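You operate a simulated robot arm through the tools that you are given. There is no shell and no other tool.

The job below is to be done with a simulated robot arm. You get a single attempt, and the scene is never put back.

## Task
Put the 50 mm yellow tape roll from the top of the feed table on the top of the bagger bench and the 40 mm yellow tape roll in the new parts tray. Put two of the teal core caps from the sample bench top on top of the small teal-edged pack. Stack the M12 machine foot from the sample bench top on top of the M10 machine foot. Take the blue thread cone and put it on the cream-clipped job card. Fetch the small orange tape roll and set it on the white grey-clipped job card. Put one of the tan caps from the sewing bench top on the sewing bench upper shelf. Count the green tape rolls on the sewing bench top, then put as many of the black-banded film rolls from the sewing bench top on the sample bench top. Fetch the side film roll from the sewing bench top and stand it on the sample bench top. Take the medium steel block and put it on the worktop under the upper shelf of the feed supplies rack. Do these in any order. Set down upright: blue thread cone, side film roll, medium steel block.

The check looks at the end state, three seconds after you hand in, the way a careful person would. Anything else that was tipped, shoved, dropped, spilled or broken makes it a failure. A push-on lid holds only when it is set on centred and level and pressed home; a screw cap is set on level and turned clockwise until tight.

## Robot
A 7-joint arm with a two-finger parallel gripper on a trunk, on a base that drives. Base frame: it is fixed to the floor where the robot stands at the start and does not move with it; the origin is under the middle of the robot, x ahead of it, y to its left, z up; the surface under the hand at the start is at about z = 850. Lengths are in mm, angles in rad, forces in N, time in s.
Its first joint turns from -2.897 to 2.897 rad. Places, roughly: black-banded film roll [-2250, -5000, 1000]; blue thread cone (6x6x7 cm) [-2500, -4000, 1300]; cream-clipped job card [500, -3000, 1000]; green tape roll (8x8x4 cm) [-2600, -5300, 800]; grey-clipped job card [-2500, -4250, 750]; machine foot [-2500, -2000, 750]; medium steel block [-2250, 5750, 1250]; new parts tray [750, -250, 750]; sample bench top [-2400, -2800, 800]; sewing bench upper shelf [-2400, -5100, 500]; side film roll [-2500, -5750, 1000]; small orange tape roll (7x7x3 cm) [-2600, -4700, 800]; small teal-edged pack [-2250, -3000, 750]; tan cap (6x6x4 cm) [-2700, -4600, 800]; teal core cap (6x6x4 cm) [-2600, -3000, 800]; top of the bagger bench [-2400, 2800, 800]; worktop under the upper shelf of the feed supplies [-2560, 1020, 900]; yellow tape roll [750, 250, 750]. Payload 4.4 kg.
The tool frame sits at the grasp point between the pads (the TCP): z along the fingers, y along the line on which they close. The tips reach 23 mm beyond it. Largest opening 94 mm; finger width 38, thickness 10; the body of the gripper, 54 by 96 mm, starts 39 mm behind the TCP.
Orientation is told as [roll, pitch, yaw] about the base's x, y, z axes, in that order, counted from this pose: with the fingers straight down and closing along the base's y, the tool's x points along the base's -x, its y along +y and its z along -z.

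## Interface
- The arm moves only by the tool nudge_tool. Its argument "deltas" is a list of rows, each an object (a shift or turn left out is 0, a gripper value left out holds the last) with "travel": the shift along the base's x, y, z in mm, a list of three; "dr": the turn, a rotation vector about the base's x, y, z in rad, a list of three. In form: [{"travel": [dx, dy, dz], "dr": [wx, wy, wz]}, ...]. A call has 1 to 20 rows; each row shifts and turns the commanded pose from where the row before left it. "fingers" is the finger opening in mm, from 0 to 94, set as the call begins (left out, the last holds). Rows are played at 5 a second. More than 50 mm and 0.15 rad between two rows, or a gripper value outside its range, and nothing of the call is played. Where a pose cannot be reached the arm comes as near as it can. A force on the tool above 40 N (or 10 N above the force at the start of the call, whichever is more), or a blocked arm, ends the call early, and 0.2 s more pass. The fingers move at their own pace (about 108 mm/s each) and stop on an object; they squeeze with about 29 N. The grip force told is the motor's: it shows also when the fingers shut on nothing. Time passes only in rows, and 0.2 s behind the last, so rows that do not move let the fingers close. It gives the time, the measured TCP pose, the force on the tool (base axes), the opening and the grip force at its end, in the units of the frame above (readings bear some noise), with the torque about the TCP (base axes, N m) and any sound that the robot's microphone picked up.
- Cameras (640 x 400 px; columns grow to the right, rows downward): "scene" is now at [182.7, 236.3, 1460.2]; the picture's right is [0.04, -1.00, 0.00], its down [-0.66, -0.02, -0.75] and it looks along [0.75, 0.03, -0.66] (base axes); focal length 251 px, centre (320, 200). "wrist" rides on the gripper at [86, 16, -75] in the tool frame; the picture's right is [-0.18, 0.98, 0.00], its down [-0.58, -0.11, -0.81] and it looks along [-0.79, -0.15, 0.59] (tool axes); focal length 243 px, centre (320, 200). There is no depth. A picture from a camera that has moved, and an enlarged one, comes with that camera's place and axes in the base frame and with its lens.
- snapshot(camera): a new picture of that camera. It takes no simulated time.
- steer(legs): drives the robot by 1 to 6 legs, each [ahead, left, turn to the left] in mm, mm and rad, along the robot's own axes; the way and the turn of a leg run together, so that a leg with both is an arc; at most 1500 mm and 3.142 rad a leg. The arm and the cameras ride along, it lands a little off, and it stops where it bumps. It gives what a move gives.
- aim_head(pan, tilt): turns the head with the scene camera to pan (to the left, within 2.094 rad either way) and tilt (down, from -0.506 to 1.204), counted from straight ahead of the robot. It gives what a move gives.
- enlarge(camera, box): a new picture of the part [left, top, right, bottom] of that camera's present view, enlarged. It takes no simulated time.
- sign_off(): hands the job in; it is judged then, once.

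Nothing tells you exact positions but the pictures and the camera data. Unless the task says otherwise, let go and move clear before handing in.

The tools are called by a JSON object that holds its "name" and its "arguments". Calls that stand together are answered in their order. nudge_tool: Moves the arm, as the interface text tells. Its arguments: {"type":"object","properties":{"deltas":{"type":"array","items":{"type":"object","properties":{"travel":{"type":"array","items":{"type":"number"}},"dr":{"type":"array","items":{"type":"number"}}}}},"fingers":{"type":"number"}},"required":["deltas"]} The other tools are called the same way: steer (legs) drives the base; aim_head (pan, tilt) turns the head that bears the scene camera; snapshot (camera) takes a picture; enlarge (camera, box) takes an enlarged picture of a part of a camera's view; sign_off () hands the job in.

At the start:

```text
clock: 0.0
tcp_pos: [625.6, -100.3, 1152.1]
tcp_rot: [-0.001, 0.0, 0.0]
wrist_force: [-0.7, 0.7, -0.1]
moment: [0.0, -0.02, -0.01]
opening: 93.7
grip_force: 0.0
robot x, y, heading: [-4.1, -0.7, 0.0]
head pan, tilt: [0.035, 0.717]
```

scene: 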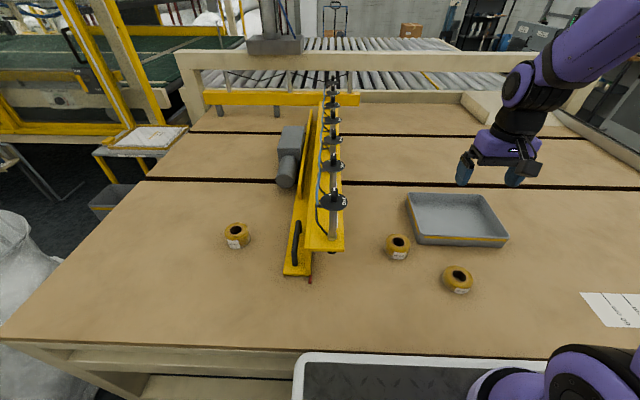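
wrist: 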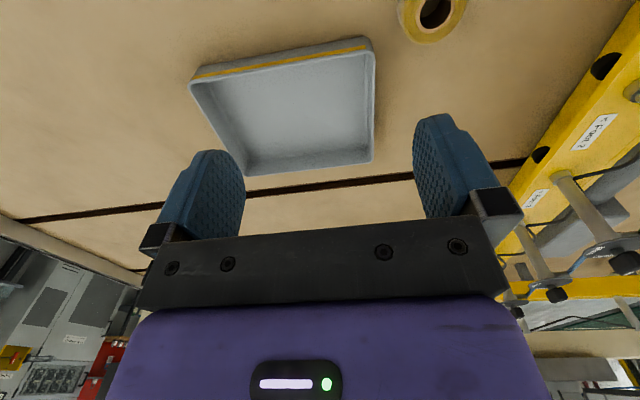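

I see the feed table with three yellow tape rolls and a grey tray. I'll enlarge the view to read the labels on the rolls before anything moves.

{"name": "enlarge", "arguments": {"camera": "scene", "box": [200, 200, 300, 262]}}

{"name": "enlarge", "arguments": {"camera": "scene", "box": [370, 220, 490, 300]}}

{"name": "enlarge", "arguments": {"camera": "scene", "box": [390, 170, 640, 340]}}

```text
6.40 times, centred on (250, 231) of scene
camera zoom: at [182.7, 236.3, 1460.2], right [0.04, -1.0, 0.0], down [-0.66, -0.02, -0.75], along [0.75, 0.03, -0.66], focal length 1604 px, centre (768, 2)
```

zoom: 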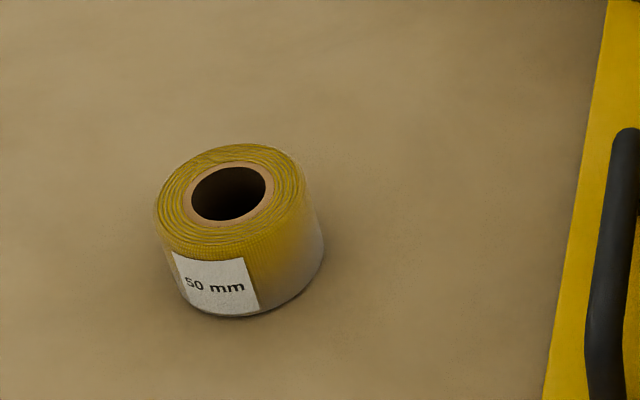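

```text
5.00 times, centred on (430, 260) of scene
camera zoom: at [182.7, 236.3, 1460.2], right [0.04, -1.0, 0.0], down [-0.66, -0.02, -0.75], along [0.75, 0.03, -0.66], focal length 1253 px, centre (-230, -100)
```

zoom: 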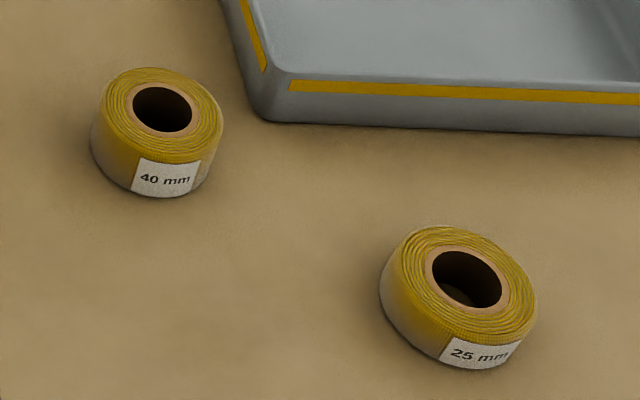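

```text
2.35 times, centred on (515, 255) of scene
camera zoom: at [182.7, 236.3, 1460.2], right [0.04, -1.0, 0.0], down [-0.66, -0.02, -0.75], along [0.75, 0.03, -0.66], focal length 590 px, centre (-139, 71)
```

zoom: 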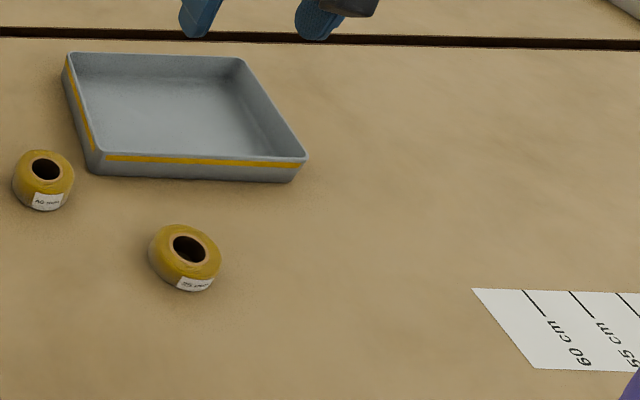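

The left roll reads 50 mm and the one by the tray reads 40 mm, at about (656, 29); the nearer one is 25 mm. I'll move above the 40 mm roll, turned 45° so the fingers clear the tray, and look with the wrist camera.

{"name": "nudge_tool", "arguments": {"deltas": [{"travel": [5, 21.5, -25], "dr": [0, 0, -0.131]}, {"travel": [5, 21.5, -25], "dr": [0, 0, -0.131]}, {"travel": [5, 21.5, -25], "dr": [0, 0, -0.131]}, {"travel": [5, 21.5, -25], "dr": [0, 0, -0.131]}, {"travel": [5, 21.5, -25], "dr": [0, 0, -0.131]}, {"travel": [5, 21.5, -25], "dr": [0, 0, -0.131]}, {}], "fingers": 94}}

{"name": "snapshot", "arguments": {"camera": "wrist"}}

{"name": "snapshot", "arguments": {"camera": "scene"}}

```text
clock: 1.6
tcp_pos: [656.2, 29.9, 1000.7]
tcp_rot: [0.0, 0.001, -0.788]
wrist_force: [-0.2, 0.3, 0.3]
moment: [0.01, 0.01, -0.01]
opening: 94.0
grip_force: 0.1
robot x, y, heading: [-1.3, -2.2, -0.003]
head pan, tilt: [0.035, 0.717]
```

```text
taken
camera wrist: at [607.0, 102.3, 1075.9], right [0.83, 0.56, 0.0], down [0.33, -0.49, 0.81], along [0.45, -0.67, -0.59], focal length 243 px, centre (320, 200)
```

wrist: 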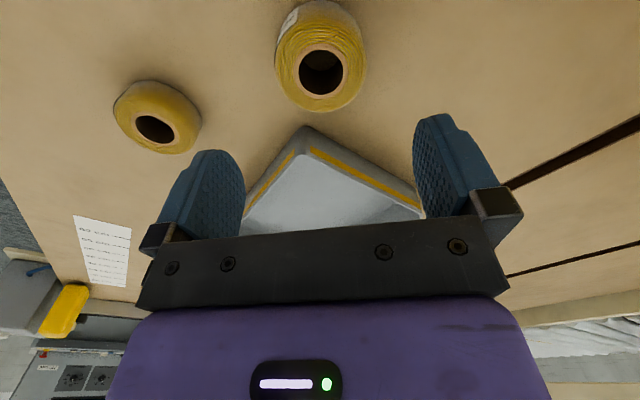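

```text
taken
camera scene: at [182.6, 236.3, 1460.2], right [0.04, -1.0, 0.0], down [-0.66, -0.02, -0.75], along [0.75, 0.03, -0.66], focal length 251 px, centre (320, 200)
```

scene: 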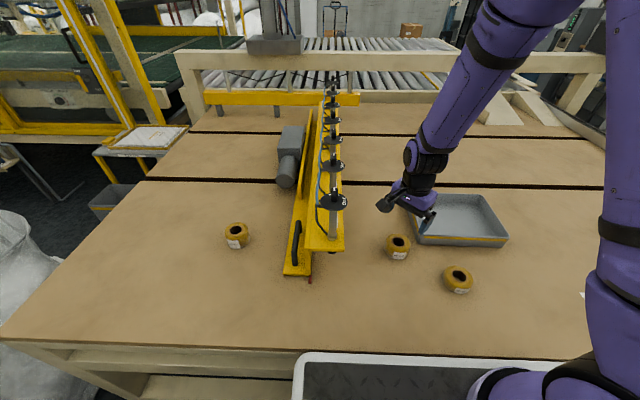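

Both cameras agree the 40 mm roll is at about (658, 28). I'll descend and grip it.

{"name": "nudge_tool", "arguments": {"deltas": [{"travel": [1, -1, -40]}, {"travel": [1, 0, -40]}, {"travel": [0, 0, -25]}, {"travel": [0, 0, -15]}, {}], "fingers": 94}}

{"name": "nudge_tool", "arguments": {"deltas": [{}, {}, {}], "fingers": 0}}

```text
clock: 2.8
tcp_pos: [657.8, 24.8, 880.4]
tcp_rot: [0.0, 0.001, -0.787]
wrist_force: [-0.1, -0.8, 0.1]
moment: [-0.03, 0.01, 0.04]
opening: 93.9
grip_force: 0.0
robot x, y, heading: [-1.1, 0.5, -0.0]
head pan, tilt: [0.035, 0.717]
```

```text
clock: 3.6
tcp_pos: [657.8, 25.7, 880.6]
tcp_rot: [0.001, -0.001, -0.786]
wrist_force: [0.0, -0.1, -0.1]
moment: [-0.01, 0.02, 0.0]
opening: 68.4
grip_force: 29.2
robot x, y, heading: [-0.4, 2.7, -0.001]
head pan, tilt: [0.035, 0.717]
```

Gripped at 68 mm. I'll lift it over the tray centre and look before lowering.

{"name": "nudge_tool", "arguments": {"deltas": [{"travel": [0, 0, 45]}, {"travel": [0, 0, 45]}, {"travel": [25.3, -34.8, 0]}, {"travel": [25.3, -34.8, 0]}, {"travel": [25.3, -34.8, 0]}, {"travel": [25.3, -34.8, 0]}, {"travel": [25.3, -34.8, 0]}, {"travel": [25.3, -34.8, 0]}, {}]}}

{"name": "snapshot", "arguments": {"camera": "wrist"}}

{"name": "snapshot", "arguments": {"camera": "scene"}}

```text
clock: 5.6
tcp_pos: [810.8, -179.5, 973.3]
tcp_rot: [0.0, -0.002, -0.787]
wrist_force: [1.3, -0.6, -1.2]
moment: [0.02, 0.01, 0.01]
opening: 68.7
grip_force: 28.7
robot x, y, heading: [1.3, 2.3, -0.0]
head pan, tilt: [0.035, 0.717]
```

```text
taken
camera wrist: at [761.8, -107.4, 1048.3], right [0.83, 0.56, 0.0], down [0.33, -0.49, 0.81], along [0.45, -0.67, -0.59], focal length 243 px, centre (320, 200)
```

wrist: 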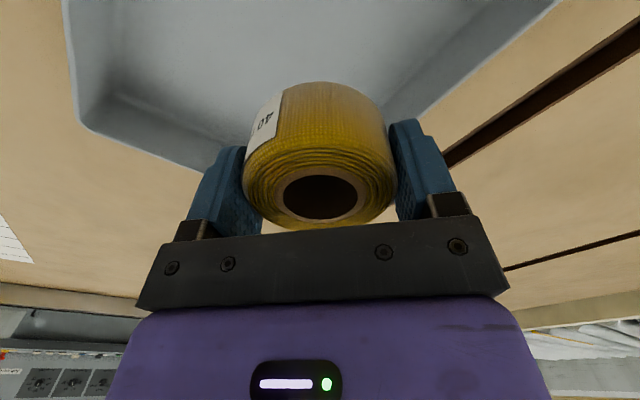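

```text
taken
camera scene: at [182.7, 236.2, 1460.2], right [0.04, -1.0, 0.0], down [-0.66, -0.02, -0.75], along [0.75, 0.03, -0.66], focal length 251 px, centre (320, 200)
```

scene: 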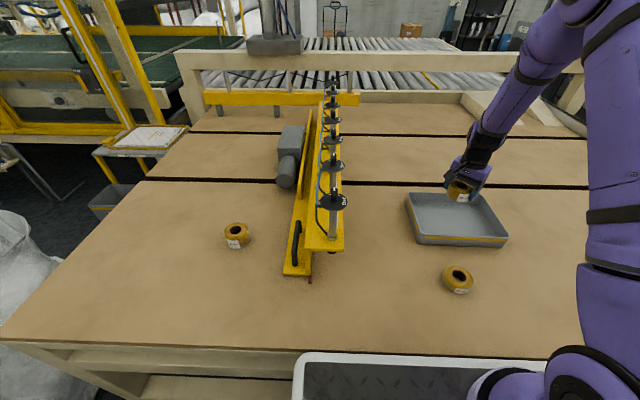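

The tray spans about x 675–880 and y −300 to −35. I'll shift to its centre and lower slowly until the roll touches.

{"name": "nudge_tool", "arguments": {"deltas": [{"travel": [-30, 5, 0]}, {"travel": [0, 0, -40]}, {"travel": [0, 0, -30]}, {"travel": [0, 0, -10]}, {"travel": [0, 0, -3]}, {"travel": [0, 0, -2]}, {"travel": [0, 0, -2]}, {}]}}

{"name": "snapshot", "arguments": {"camera": "wrist"}}

```text
clock: 7.4
tcp_pos: [781.5, -175.2, 884.4]
tcp_rot: [-0.001, 0.0, -0.787]
wrist_force: [0.0, -0.3, -0.1]
moment: [-0.02, 0.03, 0.0]
opening: 68.5
grip_force: 29.3
robot x, y, heading: [1.6, -0.4, 0.004]
head pan, tilt: [0.035, 0.717]
```

```text
taken
camera wrist: at [731.1, -103.2, 960.5], right [0.83, 0.56, 0.0], down [0.33, -0.49, 0.81], along [0.45, -0.67, -0.59], focal length 243 px, centre (320, 200)
```

wrist: 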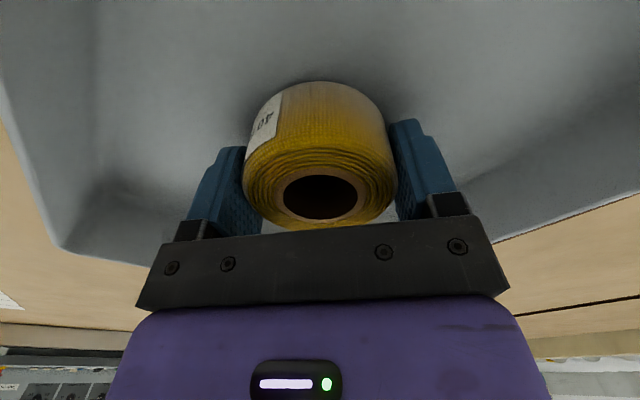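

No contact felt yet; I'll go down a little more, then release and rise.

{"name": "nudge_tool", "arguments": {"deltas": [{"travel": [0, 0, -1]}, {"travel": [0, 0, -1]}, {}]}}

```text
clock: 8.2
tcp_pos: [780.4, -174.7, 883.8]
tcp_rot: [0.0, -0.003, -0.787]
wrist_force: [-5.0, -3.0, 26.1]
moment: [0.05, 0.24, -0.02]
opening: 68.5
grip_force: 29.4
robot x, y, heading: [-2.3, -0.3, 0.002]
head pan, tilt: [0.035, 0.717]
```

Contact made at z≈884. I'll release and rise, then go to the 50 mm roll.

{"name": "nudge_tool", "arguments": {"deltas": [{"travel": [0, 0, 1]}, {}]}}

{"name": "nudge_tool", "arguments": {"deltas": [{}, {}, {"travel": [0, 0, 30]}, {"travel": [0, 0, 50]}, {"travel": [0, 0, 50]}, {"travel": [0, 0, 50]}, {"travel": [0, 0, 50]}, {"travel": [-10, 30, 25]}, {}], "fingers": 94}}

{"name": "snapshot", "arguments": {"camera": "scene"}}

```text
clock: 8.8
tcp_pos: [780.5, -175.9, 883.9]
tcp_rot: [0.002, -0.002, -0.787]
wrist_force: [3.3, -7.1, 16.4]
moment: [-0.16, -0.03, 0.0]
opening: 68.6
grip_force: 29.0
robot x, y, heading: [2.8, -1.2, -0.004]
head pan, tilt: [0.035, 0.717]
```

```text
clock: 10.8
tcp_pos: [769.4, -145.2, 1140.1]
tcp_rot: [0.0, 0.001, -0.786]
wrist_force: [0.5, 0.1, -0.5]
moment: [0.02, 0.0, 0.03]
opening: 94.0
grip_force: 0.0
robot x, y, heading: [-0.2, -0.5, -0.001]
head pan, tilt: [0.035, 0.717]
```

```text
taken
camera scene: at [182.8, 236.2, 1460.2], right [0.04, -1.0, 0.0], down [-0.66, -0.02, -0.75], along [0.75, 0.03, -0.66], focal length 251 px, centre (320, 200)
```

scene: 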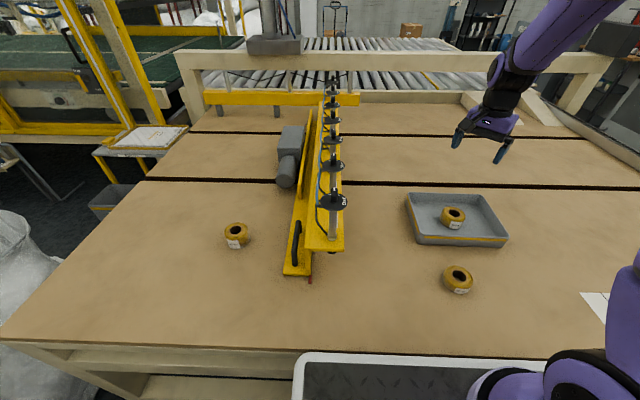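

The 40 mm roll sits in the tray. I'll now swing high over the yellow rail to the 50 mm roll at about (675, 508).

{"name": "nudge_tool", "arguments": {"deltas": [{"travel": [-29.8, 29, 8], "dr": [0, 0, 0.0437]}, {"travel": [-29.8, 29, 8], "dr": [0, 0, 0.0437]}, {"travel": [-29.8, 29, 8], "dr": [0, 0, 0.0437]}, {"travel": [-29.8, 29, 8], "dr": [0, 0, 0.0437]}, {"travel": [-29.8, 29, 8], "dr": [0, 0, 0.0437]}, {"travel": [2.9, 42.9, 0], "dr": [0, 0, 0.0437]}, {"travel": [2.9, 42.9, 0], "dr": [0, 0, 0.0437]}, {"travel": [2.9, 42.9, 0], "dr": [0, 0, 0.0437]}, {"travel": [2.9, 42.9, 0], "dr": [0, 0, 0.0437]}, {"travel": [2.9, 42.9, 0], "dr": [0, 0, 0.0437]}, {"travel": [2.9, 42.9, 0], "dr": [0, 0, 0.0437]}, {"travel": [2.9, 42.9, 0], "dr": [0, 0, 0.0437]}, {"travel": [5.8, 34.7, -13.3], "dr": [0, 0, 0.0437]}, {"travel": [5.8, 34.7, -13.3], "dr": [0, 0, 0.0437]}, {"travel": [5.8, 34.7, -13.3], "dr": [0, 0, 0.0437]}, {"travel": [5.8, 34.7, -13.3], "dr": [0, 0, 0.0437]}, {"travel": [5.8, 34.7, -13.3], "dr": [0, 0, 0.0437]}, {"travel": [5.8, 34.7, -13.3], "dr": [0, 0, 0.0437]}, {}]}}

{"name": "snapshot", "arguments": {"camera": "wrist"}}

{"name": "snapshot", "arguments": {"camera": "scene"}}

```text
clock: 14.8
tcp_pos: [675.6, 507.5, 1095.6]
tcp_rot: [0.0, -0.001, 0.0]
wrist_force: [0.6, -0.2, -0.5]
moment: [-0.01, 0.01, 0.01]
opening: 93.9
grip_force: 0.1
robot x, y, heading: [-0.6, -1.2, 0.003]
head pan, tilt: [0.035, 0.717]
```

```text
taken
camera wrist: at [589.0, 523.8, 1172.1], right [0.18, 0.98, 0.0], down [0.58, -0.11, 0.81], along [0.79, -0.15, -0.59], focal length 243 px, centre (320, 200)
```

wrist: 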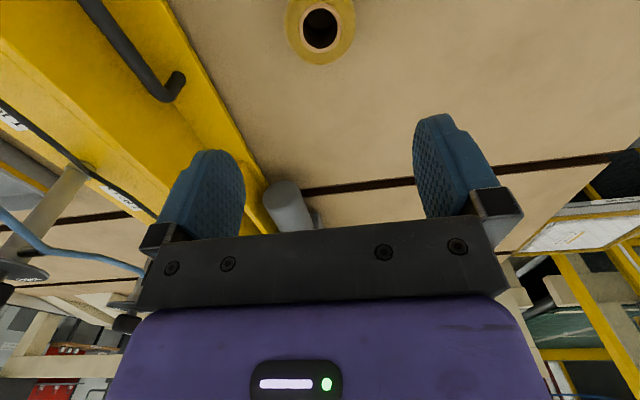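

```text
taken
camera scene: at [182.6, 236.3, 1460.2], right [0.04, -1.0, 0.0], down [-0.66, -0.02, -0.75], along [0.75, 0.03, -0.66], focal length 251 px, centre (320, 200)
```

scene: 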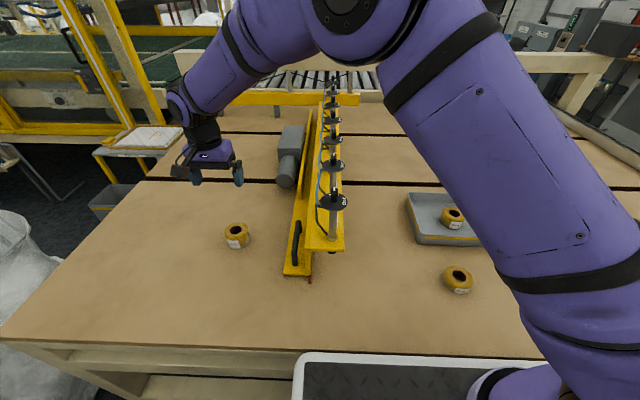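

The 50 mm roll is at about (677, 507). I'll descend, grip it, and lift.

{"name": "nudge_tool", "arguments": {"deltas": [{"travel": [1, 0, -45]}, {"travel": [0, 0, -45]}, {"travel": [0, 0, -45]}, {"travel": [0, 0, -40]}, {"travel": [0, 0, -25]}, {"travel": [0, 0, -10]}, {}], "fingers": 94}}

{"name": "nudge_tool", "arguments": {"deltas": [{}, {}, {}], "fingers": 0}}

{"name": "nudge_tool", "arguments": {"deltas": [{"travel": [0, 0, 40]}, {"travel": [0, 0, 45]}, {"travel": [0, 0, 45]}, {"travel": [0, 0, 45]}, {"travel": [0, 0, 45]}, {"travel": [0, 0, 45]}, {}]}}

{"name": "snapshot", "arguments": {"camera": "wrist"}}

```text
clock: 16.4
tcp_pos: [679.3, 508.7, 889.2]
tcp_rot: [0.0, 0.0, 0.0]
wrist_force: [0.6, -1.2, 0.2]
moment: [0.03, 0.0, -0.01]
opening: 93.9
grip_force: 0.0
robot x, y, heading: [-2.7, 2.1, 0.001]
head pan, tilt: [0.035, 0.717]
```

```text
clock: 17.2
tcp_pos: [679.3, 509.1, 890.4]
tcp_rot: [0.0, 0.002, -0.001]
wrist_force: [0.1, -0.1, -0.2]
moment: [0.06, -0.01, 0.03]
opening: 69.0
grip_force: 28.8
robot x, y, heading: [-3.0, 2.0, -0.003]
head pan, tilt: [0.035, 0.717]
```

```text
clock: 18.8
tcp_pos: [676.8, 506.4, 1154.9]
tcp_rot: [-0.001, 0.0, -0.002]
wrist_force: [0.5, -0.1, -1.1]
moment: [0.02, -0.06, 0.0]
opening: 68.7
grip_force: 28.8
robot x, y, heading: [2.1, 0.7, 0.001]
head pan, tilt: [0.035, 0.717]
```

```text
taken
camera wrist: at [589.8, 523.1, 1229.6], right [0.19, 0.98, 0.0], down [0.58, -0.11, 0.81], along [0.79, -0.15, -0.59], focal length 243 px, centre (320, 200)
```

wrist: 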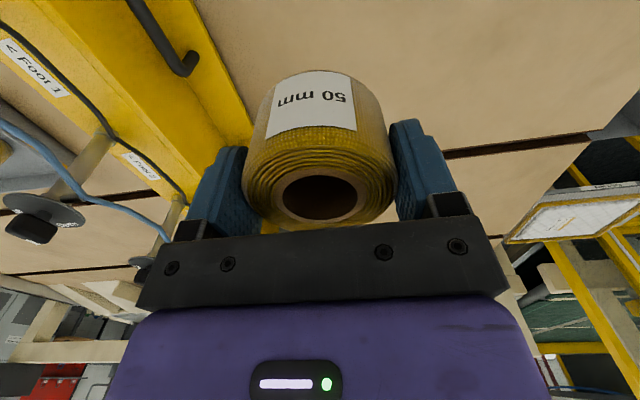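

The 50 mm roll is held. I'll look around with the head to plan the drive.

{"name": "aim_head", "arguments": {"pan": 2.0, "tilt": 0.25}}

{"name": "snapshot", "arguments": {"camera": "scene"}}

{"name": "aim_head", "arguments": {"pan": -2.0, "tilt": 0.25}}

{"name": "snapshot", "arguments": {"camera": "scene"}}

```text
clock: 20.7
tcp_pos: [676.0, 506.5, 1153.5]
tcp_rot: [0.001, 0.0, -0.001]
wrist_force: [-0.5, -0.4, -0.8]
moment: [0.02, -0.01, 0.02]
opening: 68.8
grip_force: 29.1
robot x, y, heading: [0.8, -0.7, -0.003]
head pan, tilt: [2.0, 0.25]
```

```text
taken
camera scene: at [59.7, 318.3, 1502.6], right [0.91, 0.42, 0.0], down [0.1, -0.22, -0.97], along [-0.4, 0.88, -0.25], focal length 251 px, centre (320, 200)
```

scene: 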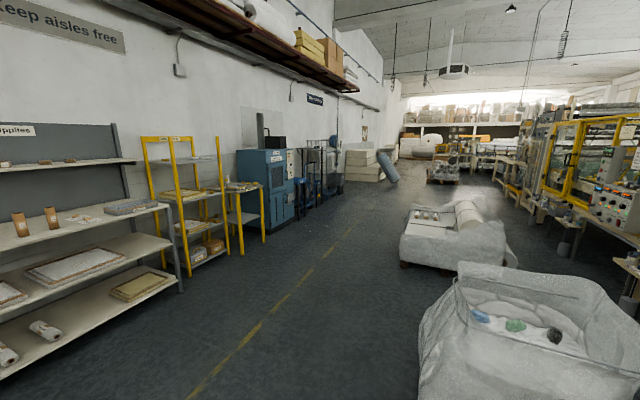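

```text
clock: 24.0
tcp_pos: [676.7, 507.0, 1153.9]
tcp_rot: [0.0, 0.001, -0.001]
wrist_force: [0.2, 0.2, -0.6]
moment: [-0.02, -0.02, -0.01]
opening: 69.0
grip_force: 28.9
robot x, y, heading: [-0.2, 2.6, 0.002]
head pan, tilt: [-2.0, 0.25]
```

```text
taken
camera scene: at [59.7, 148.5, 1502.6], right [-0.91, 0.42, 0.0], down [0.1, 0.22, -0.97], along [-0.4, -0.88, -0.25], focal length 251 px, centre (320, 200)
```

scene: 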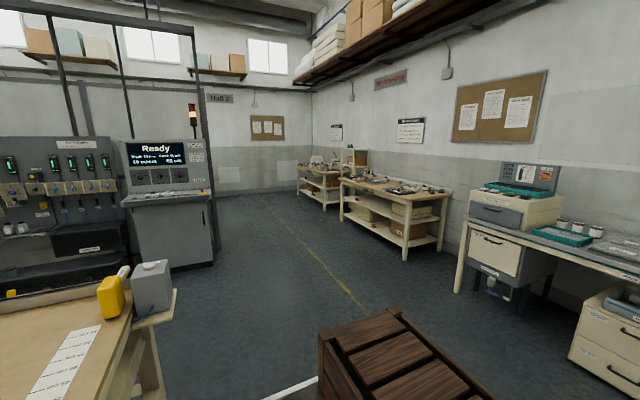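

The wall with racks is to the left-rear (−x side), the benches to the right-rear, and a wooden crate stands near (−850, −750). I'll back away from the table, tuck the arm, and drive up the left aisle toward the bagger bench.

{"name": "steer", "arguments": {"legs": [[-500, 0, 0]]}}

{"name": "nudge_tool", "arguments": {"deltas": [{"travel": [-15, -40, 5]}, {"travel": [-15, -40, 5]}, {"travel": [-15, -40, 5]}, {"travel": [-15, -40, 5]}, {"travel": [-15, -40, 5]}, {"travel": [-15, -40, 5]}, {"travel": [-15, -40, 5]}, {"travel": [-15, -40, 5]}, {"travel": [-15, -40, 5]}, {"travel": [-15, -40, 5]}, {"travel": [-15, -40, 5]}, {"travel": [-15, -40, 5]}, {}]}}

{"name": "aim_head", "arguments": {"pan": 0, "tilt": 1.0}}

{"name": "snapshot", "arguments": {"camera": "scene"}}

```text
clock: 26.9
tcp_pos: [167.3, 509.8, 1154.8]
tcp_rot: [-0.001, 0.001, 0.006]
wrist_force: [-0.5, -0.2, -0.1]
moment: [0.02, -0.01, -0.01]
opening: 69.1
grip_force: 29.1
robot x, y, heading: [-504.9, 3.4, 0.006]
head pan, tilt: [-2.0, 0.25]
```

```text
clock: 29.8
tcp_pos: [-14.1, 28.0, 1214.8]
tcp_rot: [-0.001, 0.0, 0.004]
wrist_force: [-0.5, 0.2, -0.6]
moment: [0.02, 0.01, -0.01]
opening: 68.8
grip_force: 28.7
robot x, y, heading: [-505.4, -3.9, 0.002]
head pan, tilt: [-2.0, 0.25]
```

```text
clock: 31.7
tcp_pos: [-12.4, 27.3, 1213.6]
tcp_rot: [0.0, -0.001, 0.005]
wrist_force: [0.1, 0.0, -1.3]
moment: [0.03, 0.01, -0.01]
opening: 68.6
grip_force: 28.6
robot x, y, heading: [-505.5, 2.3, 0.005]
head pan, tilt: [0.0, 1.0]
```

```text
taken
camera scene: at [-338.5, 232.8, 1438.4], right [0.01, -1.0, 0.0], down [-0.84, 0.0, -0.54], along [0.54, 0.0, -0.84], focal length 251 px, centre (320, 200)
```

scene: 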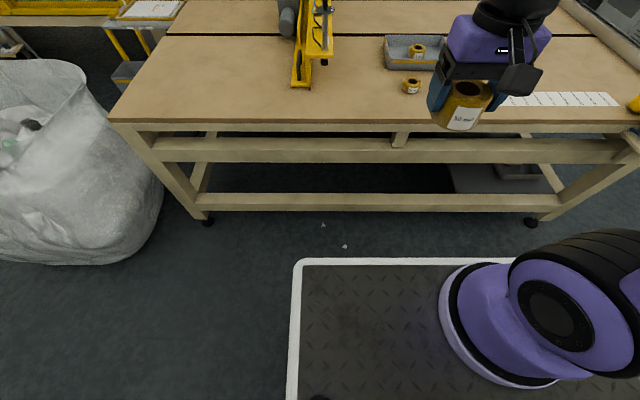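

The arm is tucked with the roll. I'll drive to about (−1100, 2800), facing the wall, and look at the bagger bench.

{"name": "steer", "arguments": {"legs": [[0, 0, 1.567], [1400, 300, 0], [1400, 300, 0], [0, 0, 1.571]]}}

{"name": "aim_head", "arguments": {"pan": 0, "tilt": 0.4}}

{"name": "snapshot", "arguments": {"camera": "scene"}}

```text
clock: 53.2
tcp_pos: [-1674.4, 2755.9, 1215.1]
tcp_rot: [0.0, -0.002, -3.134]
wrist_force: [-0.2, 0.3, -1.1]
moment: [0.01, 0.03, -0.03]
opening: 68.5
grip_force: 29.2
robot x, y, heading: [-1182.8, 2787.7, -3.136]
head pan, tilt: [0.0, 1.0]
```

```text
clock: 54.2
tcp_pos: [-1675.1, 2756.8, 1215.6]
tcp_rot: [0.0, 0.0, -3.135]
wrist_force: [-0.2, 0.6, -0.3]
moment: [0.0, -0.01, -0.04]
opening: 68.6
grip_force: 29.1
robot x, y, heading: [-1180.5, 2784.8, -3.135]
head pan, tilt: [0.0, 0.4]
```

```text
taken
camera scene: at [-1374.1, 2548.3, 1488.6], right [-0.01, 1.0, 0.0], down [0.39, 0.0, -0.92], along [-0.92, -0.01, -0.39], focal length 251 px, centre (320, 200)
```

scene: 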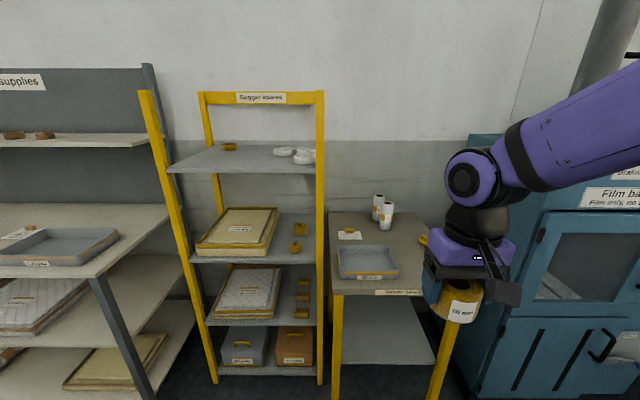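

The bagger bench, with its label on the front edge, is just right of the yellow bagger spares rack. I'll enlarge it to see the free space.

{"name": "enlarge", "arguments": {"camera": "scene", "box": [310, 180, 470, 305]}}

{"name": "enlarge", "arguments": {"camera": "scene", "box": [0, 60, 170, 180]}}

```text
3.20 times, centred on (390, 242) of scene
camera zoom: at [-1374.1, 2548.3, 1488.6], right [-0.01, 1.0, 0.0], down [0.39, 0.0, -0.92], along [-0.92, -0.01, -0.39], focal length 802 px, centre (96, 64)
```

zoom: 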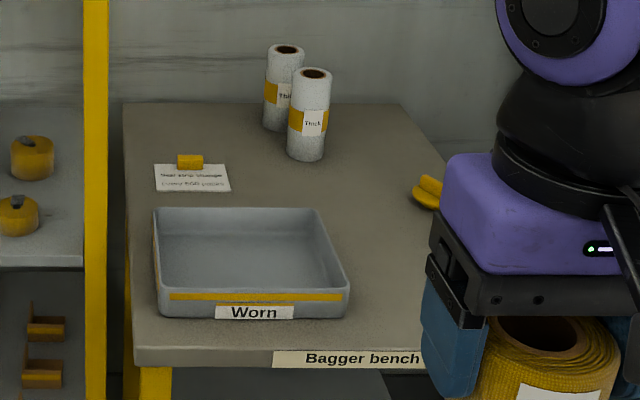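

```text
3.33 times, centred on (85, 120) of scene
camera zoom: at [-1374.1, 2548.3, 1488.6], right [-0.01, 1.0, 0.0], down [0.39, 0.0, -0.92], along [-0.92, -0.01, -0.39], focal length 835 px, centre (1103, 467)
```

zoom: 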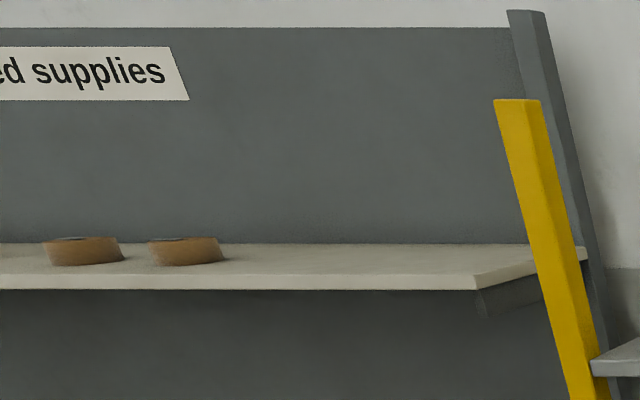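

The bench top is at z≈850 with about 260 mm of free width right of the "Worn" tray. I'll drive a bit closer and check the free spot with the wrist camera.

{"name": "steer", "arguments": {"legs": [[250, -80, -0.006]]}}

{"name": "snapshot", "arguments": {"camera": "wrist"}}

{"name": "aim_head", "arguments": {"pan": 0, "tilt": 0.6}}

{"name": "snapshot", "arguments": {"camera": "scene"}}

```text
clock: 56.1
tcp_pos: [-1923.0, 2836.2, 1214.1]
tcp_rot: [0.0, 0.001, -3.14]
wrist_force: [0.4, -0.5, -0.6]
moment: [-0.02, -0.04, -0.03]
opening: 68.5
grip_force: 28.9
robot x, y, heading: [-1428.9, 2859.6, -3.137]
head pan, tilt: [0.0, 0.4]
```

```text
taken
camera wrist: at [-1836.5, 2820.4, 1290.0], right [-0.18, -0.98, 0.0], down [-0.58, 0.11, 0.81], along [-0.79, 0.15, -0.59], focal length 243 px, centre (320, 200)
```

wrist: 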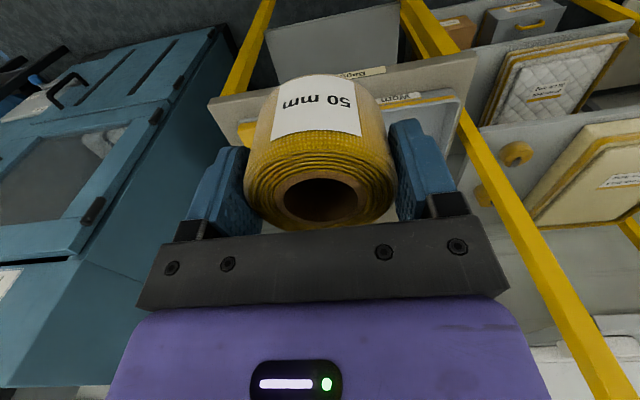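

```text
clock: 56.8
tcp_pos: [-1922.8, 2836.3, 1213.8]
tcp_rot: [0.002, -0.001, -3.14]
wrist_force: [0.5, -0.5, -0.6]
moment: [0.01, -0.02, -0.03]
opening: 68.7
grip_force: 28.4
robot x, y, heading: [-1432.9, 2862.1, -3.142]
head pan, tilt: [0.0, 0.6]
```

```text
taken
camera scene: at [-1619.5, 2626.9, 1470.5], right [0.0, 1.0, 0.0], down [0.56, 0.0, -0.83], along [-0.83, 0.0, -0.56], focal length 251 px, centre (320, 200)
```

scene: 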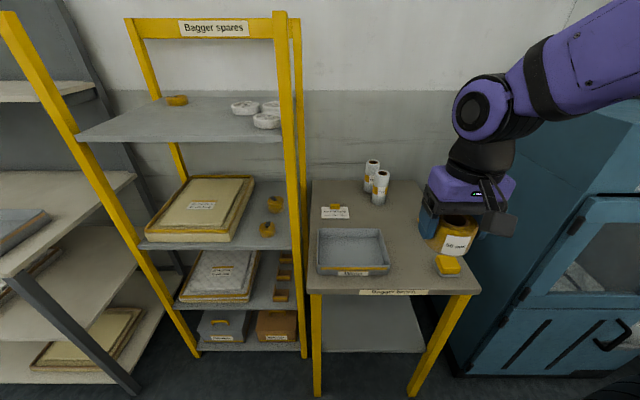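

There's a yellow object on the bench's front right. I'll look closer.

{"name": "enlarge", "arguments": {"camera": "scene", "box": [370, 210, 490, 300]}}

```text
4.44 times, centred on (430, 255) of scene
camera zoom: at [-1619.5, 2626.9, 1470.5], right [0.0, 1.0, 0.0], down [0.56, 0.0, -0.83], along [-0.83, 0.0, -0.56], focal length 1114 px, centre (-169, -44)
```

zoom: 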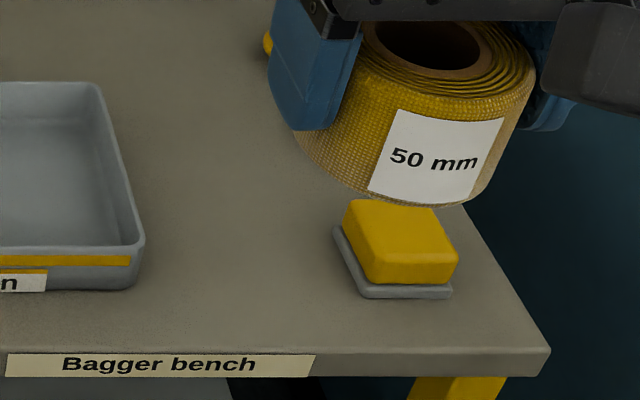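

The free spot is about (−2260, 2930), between the tray, the yellow pad and the item at the back right. I'll move above it and check.

{"name": "nudge_tool", "arguments": {"deltas": [{"travel": [-33.7, 9.4, -15]}, {"travel": [-33.7, 9.4, -15]}, {"travel": [-33.7, 9.4, -15]}, {"travel": [-33.7, 9.4, -15]}, {"travel": [-33.7, 9.4, -15]}, {"travel": [-33.7, 9.4, -15]}, {"travel": [-33.7, 9.4, -15]}, {"travel": [-33.7, 9.4, -15]}, {"travel": [-33.7, 9.4, -15]}, {"travel": [-33.7, 9.4, -15]}, {"travel": [0, 0, -44]}, {}]}}

{"name": "snapshot", "arguments": {"camera": "scene"}}

{"name": "snapshot", "arguments": {"camera": "wrist"}}

```text
clock: 59.4
tcp_pos: [-2260.6, 2931.2, 1022.1]
tcp_rot: [0.0, 0.001, -3.14]
wrist_force: [-0.1, 1.0, -0.5]
moment: [-0.02, -0.01, 0.0]
opening: 68.7
grip_force: 29.3
robot x, y, heading: [-1428.6, 2867.3, -3.139]
head pan, tilt: [0.0, 0.6]
```

```text
taken
camera scene: at [-1619.4, 2626.9, 1470.4], right [0.0, 1.0, 0.0], down [0.56, 0.0, -0.83], along [-0.83, 0.0, -0.56], focal length 251 px, centre (320, 200)
```

scene: 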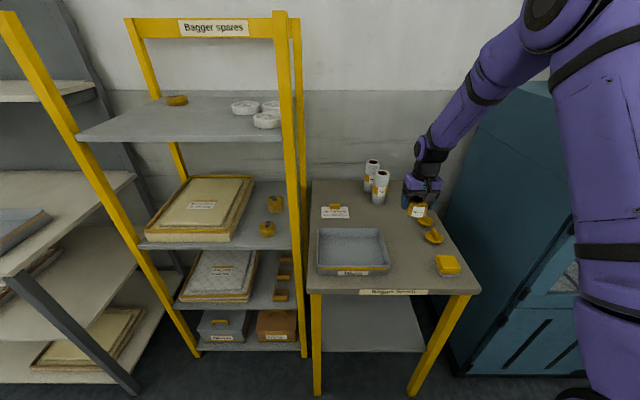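

```text
taken
camera wrist: at [-2175.0, 2915.0, 1096.4], right [-0.18, -0.98, 0.0], down [-0.58, 0.11, 0.81], along [-0.79, 0.15, -0.59], focal length 243 px, centre (320, 200)
```

wrist: 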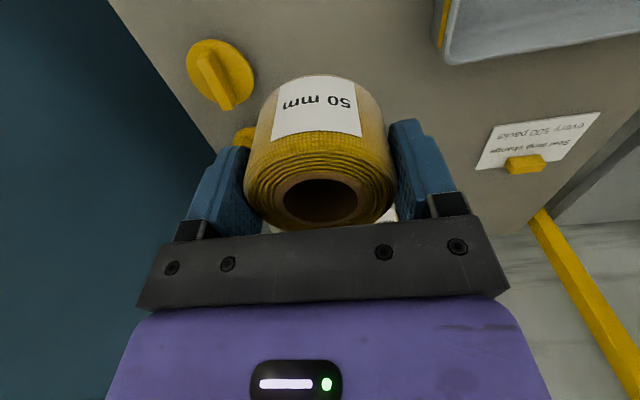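

Two yellow knobs lie near y≈3030; I'll set the roll at (−2320, 2912) behind the tray's corner, clear of all. Lowering now.

{"name": "nudge_tool", "arguments": {"deltas": [{"travel": [-30, -9, 0]}, {"travel": [-30, -9, 0]}, {"travel": [0, 0, -45]}, {"travel": [0, 0, -40]}, {"travel": [0, 0, -30]}, {"travel": [0, 0, -10]}, {}]}}

{"name": "snapshot", "arguments": {"camera": "scene"}}

{"name": "snapshot", "arguments": {"camera": "wrist"}}

```text
clock: 61.0
tcp_pos: [-2320.1, 2909.9, 894.7]
tcp_rot: [-0.002, 0.001, -3.138]
wrist_force: [-0.4, -0.5, 1.0]
moment: [0.0, -0.01, -0.02]
opening: 68.5
grip_force: 29.0
robot x, y, heading: [-1426.8, 2859.5, -3.139]
head pan, tilt: [0.0, 0.6]
```

```text
taken
camera scene: at [-1619.5, 2626.9, 1470.4], right [0.0, 1.0, 0.0], down [0.56, 0.0, -0.83], along [-0.83, 0.0, -0.56], focal length 251 px, centre (320, 200)
```

scene: 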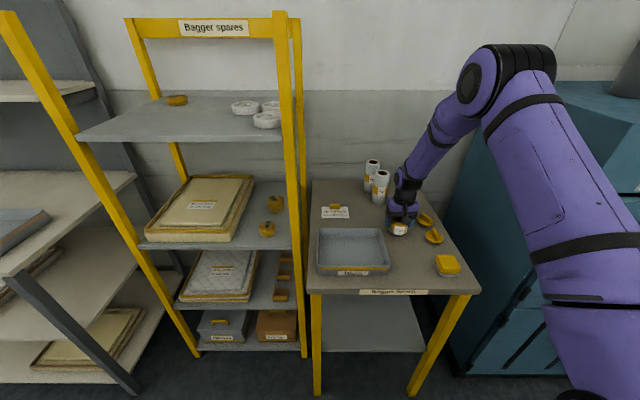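

```text
taken
camera wrist: at [-2233.5, 2894.4, 970.7], right [-0.18, -0.98, 0.0], down [-0.58, 0.11, 0.81], along [-0.79, 0.15, -0.59], focal length 243 px, centre (320, 200)
```

wrist: 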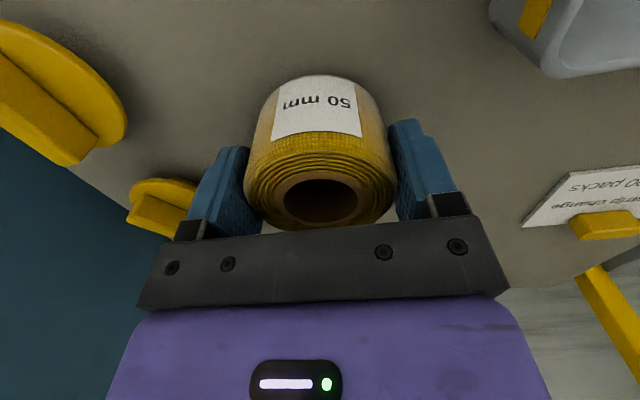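

Nearly down. I'll feel for contact with 1 mm steps.

{"name": "nudge_tool", "arguments": {"deltas": [{"travel": [0, 0, -1.5]}, {"travel": [0, 0, -1.5]}, {"travel": [0, 0, -1]}, {}]}}

```text
clock: 62.0
tcp_pos: [-2320.0, 2912.0, 891.4]
tcp_rot: [0.002, 0.0, -3.139]
wrist_force: [0.3, 0.1, 0.4]
moment: [0.04, 0.01, 0.01]
opening: 68.7
grip_force: 28.5
robot x, y, heading: [-1427.3, 2861.8, -3.137]
head pan, tilt: [0.0, 0.6]
```

{"name": "nudge_tool", "arguments": {"deltas": [{"travel": [0, 0, -1]}, {"travel": [0, 0, -1]}, {"travel": [0, 0, -0.5]}, {}]}}

```text
clock: 63.0
tcp_pos: [-2319.8, 2913.5, 889.1]
tcp_rot: [0.0, -0.002, -3.139]
wrist_force: [4.8, -1.2, 14.3]
moment: [-0.07, -0.18, -0.01]
opening: 68.5
grip_force: 28.5
robot x, y, heading: [-1429.9, 2861.7, -3.138]
head pan, tilt: [0.0, 0.6]
```

The roll touches the bench. I'll open the fingers partially, rise straight up, and check.

{"name": "nudge_tool", "arguments": {"deltas": [{"travel": [0, 0, 0.3]}, {}, {"travel": [0, 0, 20]}, {"travel": [0, 0, 40]}, {"travel": [0, 0, 50]}, {"travel": [0, 0, 50]}, {"travel": [0, 0, 50]}, {"travel": [0, 0, 50]}, {"travel": [0, 0, 50]}], "fingers": 88}}

{"name": "snapshot", "arguments": {"camera": "scene"}}

```text
clock: 65.0
tcp_pos: [-2317.4, 2915.7, 1199.2]
tcp_rot: [0.0, 0.0, -3.141]
wrist_force: [-0.8, -0.1, -0.9]
moment: [0.03, -0.03, -0.01]
opening: 88.0
grip_force: 0.0
robot x, y, heading: [-1431.2, 2865.1, -3.143]
head pan, tilt: [0.0, 0.6]
```

```text
taken
camera scene: at [-1620.1, 2626.9, 1470.3], right [0.0, 1.0, 0.0], down [0.57, 0.0, -0.82], along [-0.82, 0.0, -0.57], focal length 251 px, centre (320, 200)
```

scene: 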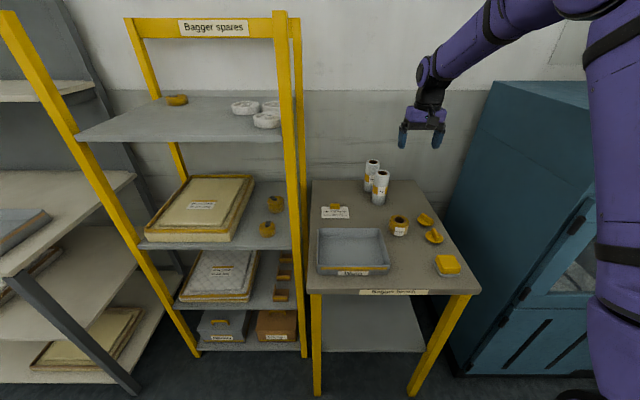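

The 50 mm roll is on the bagger bench, standing clear. Next is the steel block near (−2250, 5750): I'll tuck the arm, back off and look to the right.

{"name": "nudge_tool", "arguments": {"deltas": [{"travel": [43.6, -5.5, 1.7]}, {"travel": [43.6, -5.5, 1.7]}, {"travel": [43.6, -5.5, 1.7]}, {"travel": [43.6, -5.5, 1.7]}, {"travel": [43.6, -5.5, 1.7]}, {"travel": [43.6, -5.5, 1.7]}, {"travel": [43.6, -5.5, 1.7]}, {"travel": [43.6, -5.5, 1.7]}, {"travel": [43.6, -5.5, 1.7]}, {}]}}

{"name": "steer", "arguments": {"legs": [[-300, 0, 0]]}}

{"name": "aim_head", "arguments": {"pan": -1.3, "tilt": 0.3}}

{"name": "snapshot", "arguments": {"camera": "scene"}}

```text
clock: 67.2
tcp_pos: [-1926.8, 2866.1, 1213.8]
tcp_rot: [0.001, 0.001, -3.14]
wrist_force: [0.4, -0.3, -0.7]
moment: [0.03, 0.0, 0.02]
opening: 87.9
grip_force: 0.0
robot x, y, heading: [-1428.4, 2861.9, -3.137]
head pan, tilt: [0.0, 0.6]
```

```text
clock: 69.3
tcp_pos: [-1625.1, 2864.6, 1213.1]
tcp_rot: [-0.001, -0.002, -3.134]
wrist_force: [-0.9, 0.7, 0.7]
moment: [0.0, 0.02, -0.01]
opening: 88.0
grip_force: 0.1
robot x, y, heading: [-1130.6, 2866.2, -3.129]
head pan, tilt: [0.0, 0.6]
```

```text
clock: 70.8
tcp_pos: [-1624.8, 2865.5, 1213.3]
tcp_rot: [0.0, 0.001, -3.134]
wrist_force: [0.1, -0.8, -0.6]
moment: [0.01, -0.01, 0.01]
opening: 88.3
grip_force: 0.1
robot x, y, heading: [-1129.3, 2867.1, -3.133]
head pan, tilt: [-1.3, 0.3]
```

```text
taken
camera scene: at [-1254.5, 2718.0, 1497.9], right [0.96, 0.28, 0.0], down [0.08, -0.28, -0.96], along [-0.26, 0.92, -0.3], focal length 251 px, centre (320, 200)
```

scene: 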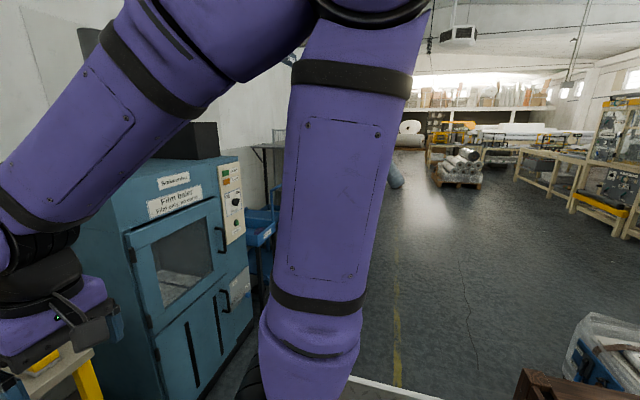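

The aisle ahead along x≈−1130 looks clear. I'll strafe right (toward +y) to about y=4200 and look again.

{"name": "steer", "arguments": {"legs": [[0, -1350, 0]]}}

{"name": "aim_head", "arguments": {"pan": -1.0, "tilt": 0.3}}

{"name": "snapshot", "arguments": {"camera": "scene"}}

{"name": "aim_head", "arguments": {"pan": -0.3, "tilt": 0.4}}

{"name": "snapshot", "arguments": {"camera": "scene"}}

```text
clock: 77.5
tcp_pos: [-1642.0, 4209.0, 1212.2]
tcp_rot: [-0.002, 0.0, -3.129]
wrist_force: [0.2, 0.5, 0.5]
moment: [-0.01, 0.0, -0.02]
opening: 88.2
grip_force: 0.1
robot x, y, heading: [-1142.5, 4213.7, -3.125]
head pan, tilt: [-1.3, 0.3]
```

```text
clock: 78.3
tcp_pos: [-1640.6, 4210.1, 1212.4]
tcp_rot: [0.001, 0.0, -3.127]
wrist_force: [-1.1, 0.0, 0.7]
moment: [-0.02, -0.01, -0.01]
opening: 88.0
grip_force: 0.1
robot x, y, heading: [-1140.4, 4214.9, -3.128]
head pan, tilt: [-1.0, 0.3]
```

```text
taken
camera scene: at [-1294.3, 4053.8, 1497.9], right [0.83, 0.55, 0.0], down [0.16, -0.25, -0.96], along [-0.53, 0.8, -0.3], focal length 251 px, centre (320, 200)
```

scene: 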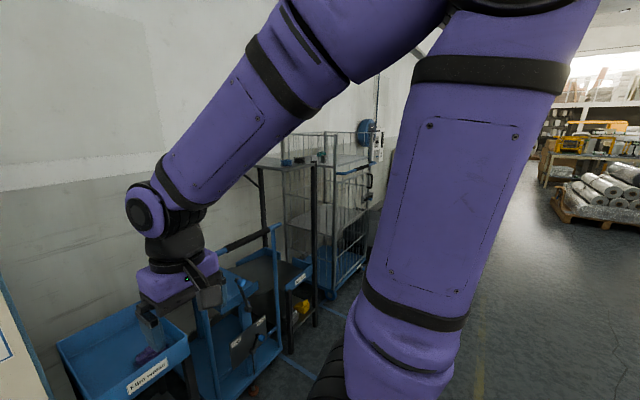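

```text
clock: 79.4
tcp_pos: [-1640.0, 4208.9, 1212.9]
tcp_rot: [-0.001, -0.001, -3.128]
wrist_force: [0.1, -0.1, 0.6]
moment: [0.01, -0.04, 0.03]
opening: 88.3
grip_force: 0.0
robot x, y, heading: [-1142.2, 4217.8, -3.126]
head pan, tilt: [-0.3, 0.4]
```

```text
taken
camera scene: at [-1331.6, 4002.0, 1488.6], right [0.28, 0.96, 0.0], down [0.37, -0.11, -0.92], along [-0.88, 0.26, -0.39], focal length 251 px, centre (320, 200)
```

scene: 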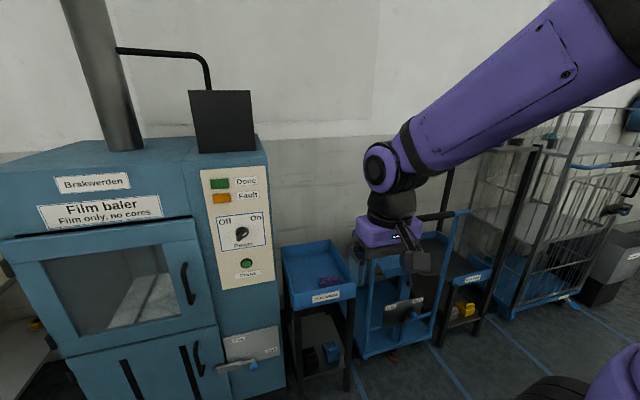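

The cage and trolleys are here; a tall dark shelf stands near the expected block spot. I'll strafe further and look straight on.

{"name": "steer", "arguments": {"legs": [[0, -1400, -0.014]]}}

{"name": "aim_head", "arguments": {"pan": 0.0, "tilt": 0.3}}

{"name": "snapshot", "arguments": {"camera": "scene"}}

{"name": "snapshot", "arguments": {"camera": "wrist"}}

```text
clock: 86.3
tcp_pos: [-1667.4, 5599.9, 1213.2]
tcp_rot: [-0.001, 0.0, -3.119]
wrist_force: [-0.1, 0.6, -0.5]
moment: [-0.06, -0.01, 0.01]
opening: 87.9
grip_force: 0.1
robot x, y, heading: [-1171.6, 5607.0, -3.117]
head pan, tilt: [-0.3, 0.4]
```

```text
clock: 87.1
tcp_pos: [-1666.6, 5598.6, 1212.4]
tcp_rot: [-0.001, 0.0, -3.12]
wrist_force: [0.7, 0.8, -0.2]
moment: [0.02, -0.01, -0.03]
opening: 88.1
grip_force: 0.1
robot x, y, heading: [-1170.7, 5603.5, -3.117]
head pan, tilt: [0.0, 0.3]
```

```text
taken
camera scene: at [-1361.3, 5366.3, 1497.9], right [-0.02, 1.0, 0.0], down [0.3, 0.01, -0.96], along [-0.95, -0.02, -0.3], focal length 251 px, centre (320, 200)
```

scene: 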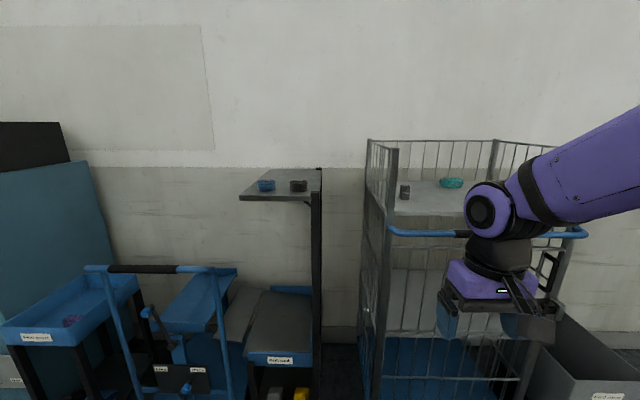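

```text
taken
camera wrist: at [-1581.3, 5584.4, 1288.4], right [-0.16, -0.99, 0.0], down [-0.58, 0.1, 0.81], along [-0.8, 0.13, -0.59], focal length 243 px, centre (320, 200)
```

wrist: 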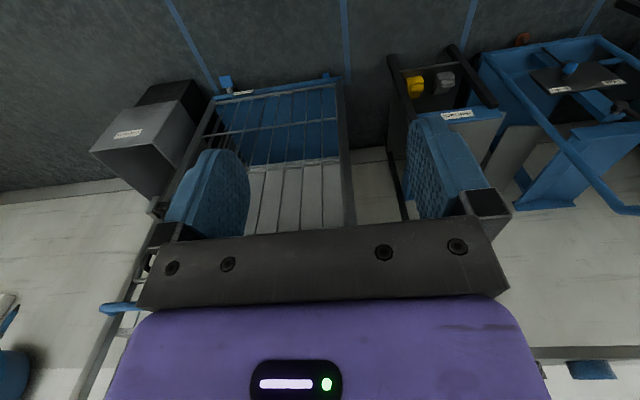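

{"name": "enlarge", "arguments": {"camera": "scene", "box": [230, 140, 330, 215]}}

{"name": "enlarge", "arguments": {"camera": "scene", "box": [350, 130, 510, 250]}}

{"name": "enlarge", "arguments": {"camera": "scene", "box": [200, 320, 360, 400]}}

```text
5.33 times, centred on (280, 178) of scene
camera zoom: at [-1361.3, 5366.3, 1497.9], right [-0.02, 1.0, 0.0], down [0.3, 0.01, -0.96], along [-0.95, -0.02, -0.3], focal length 1336 px, centre (533, 320)
```

zoom: 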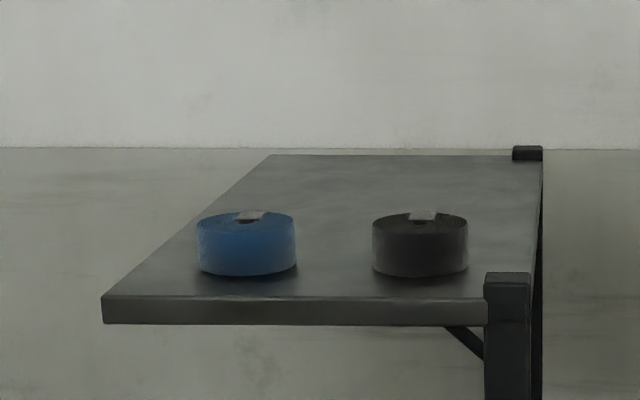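

```text
3.33 times, centred on (430, 190) of scene
camera zoom: at [-1361.3, 5366.3, 1497.9], right [-0.02, 1.0, 0.0], down [0.3, 0.01, -0.96], along [-0.95, -0.02, -0.3], focal length 835 px, centre (-47, 233)
```

zoom: 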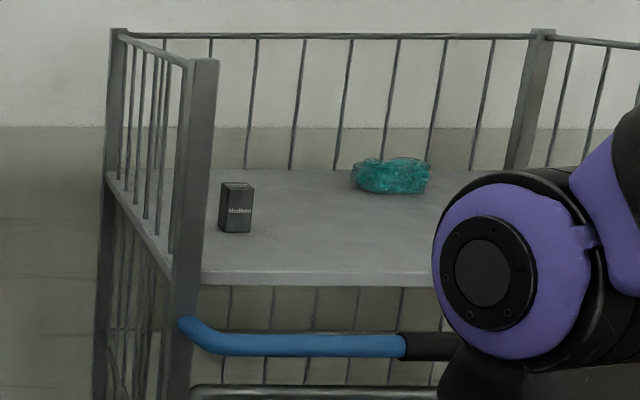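

```text
4.00 times, centred on (280, 360) of scene
camera zoom: at [-1361.3, 5366.3, 1497.9], right [-0.02, 1.0, 0.0], down [0.3, 0.01, -0.96], along [-0.95, -0.02, -0.3], focal length 1002 px, centre (480, -440)
```

zoom: 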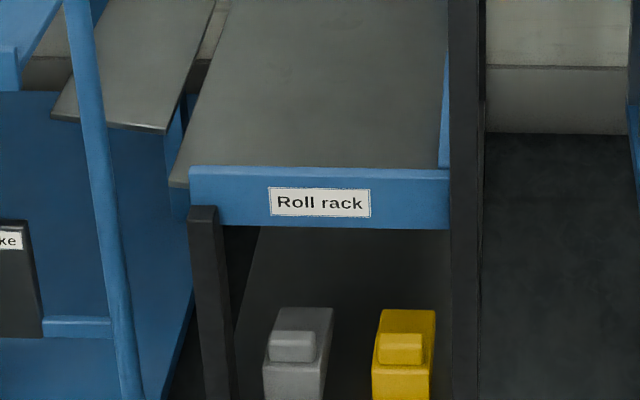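

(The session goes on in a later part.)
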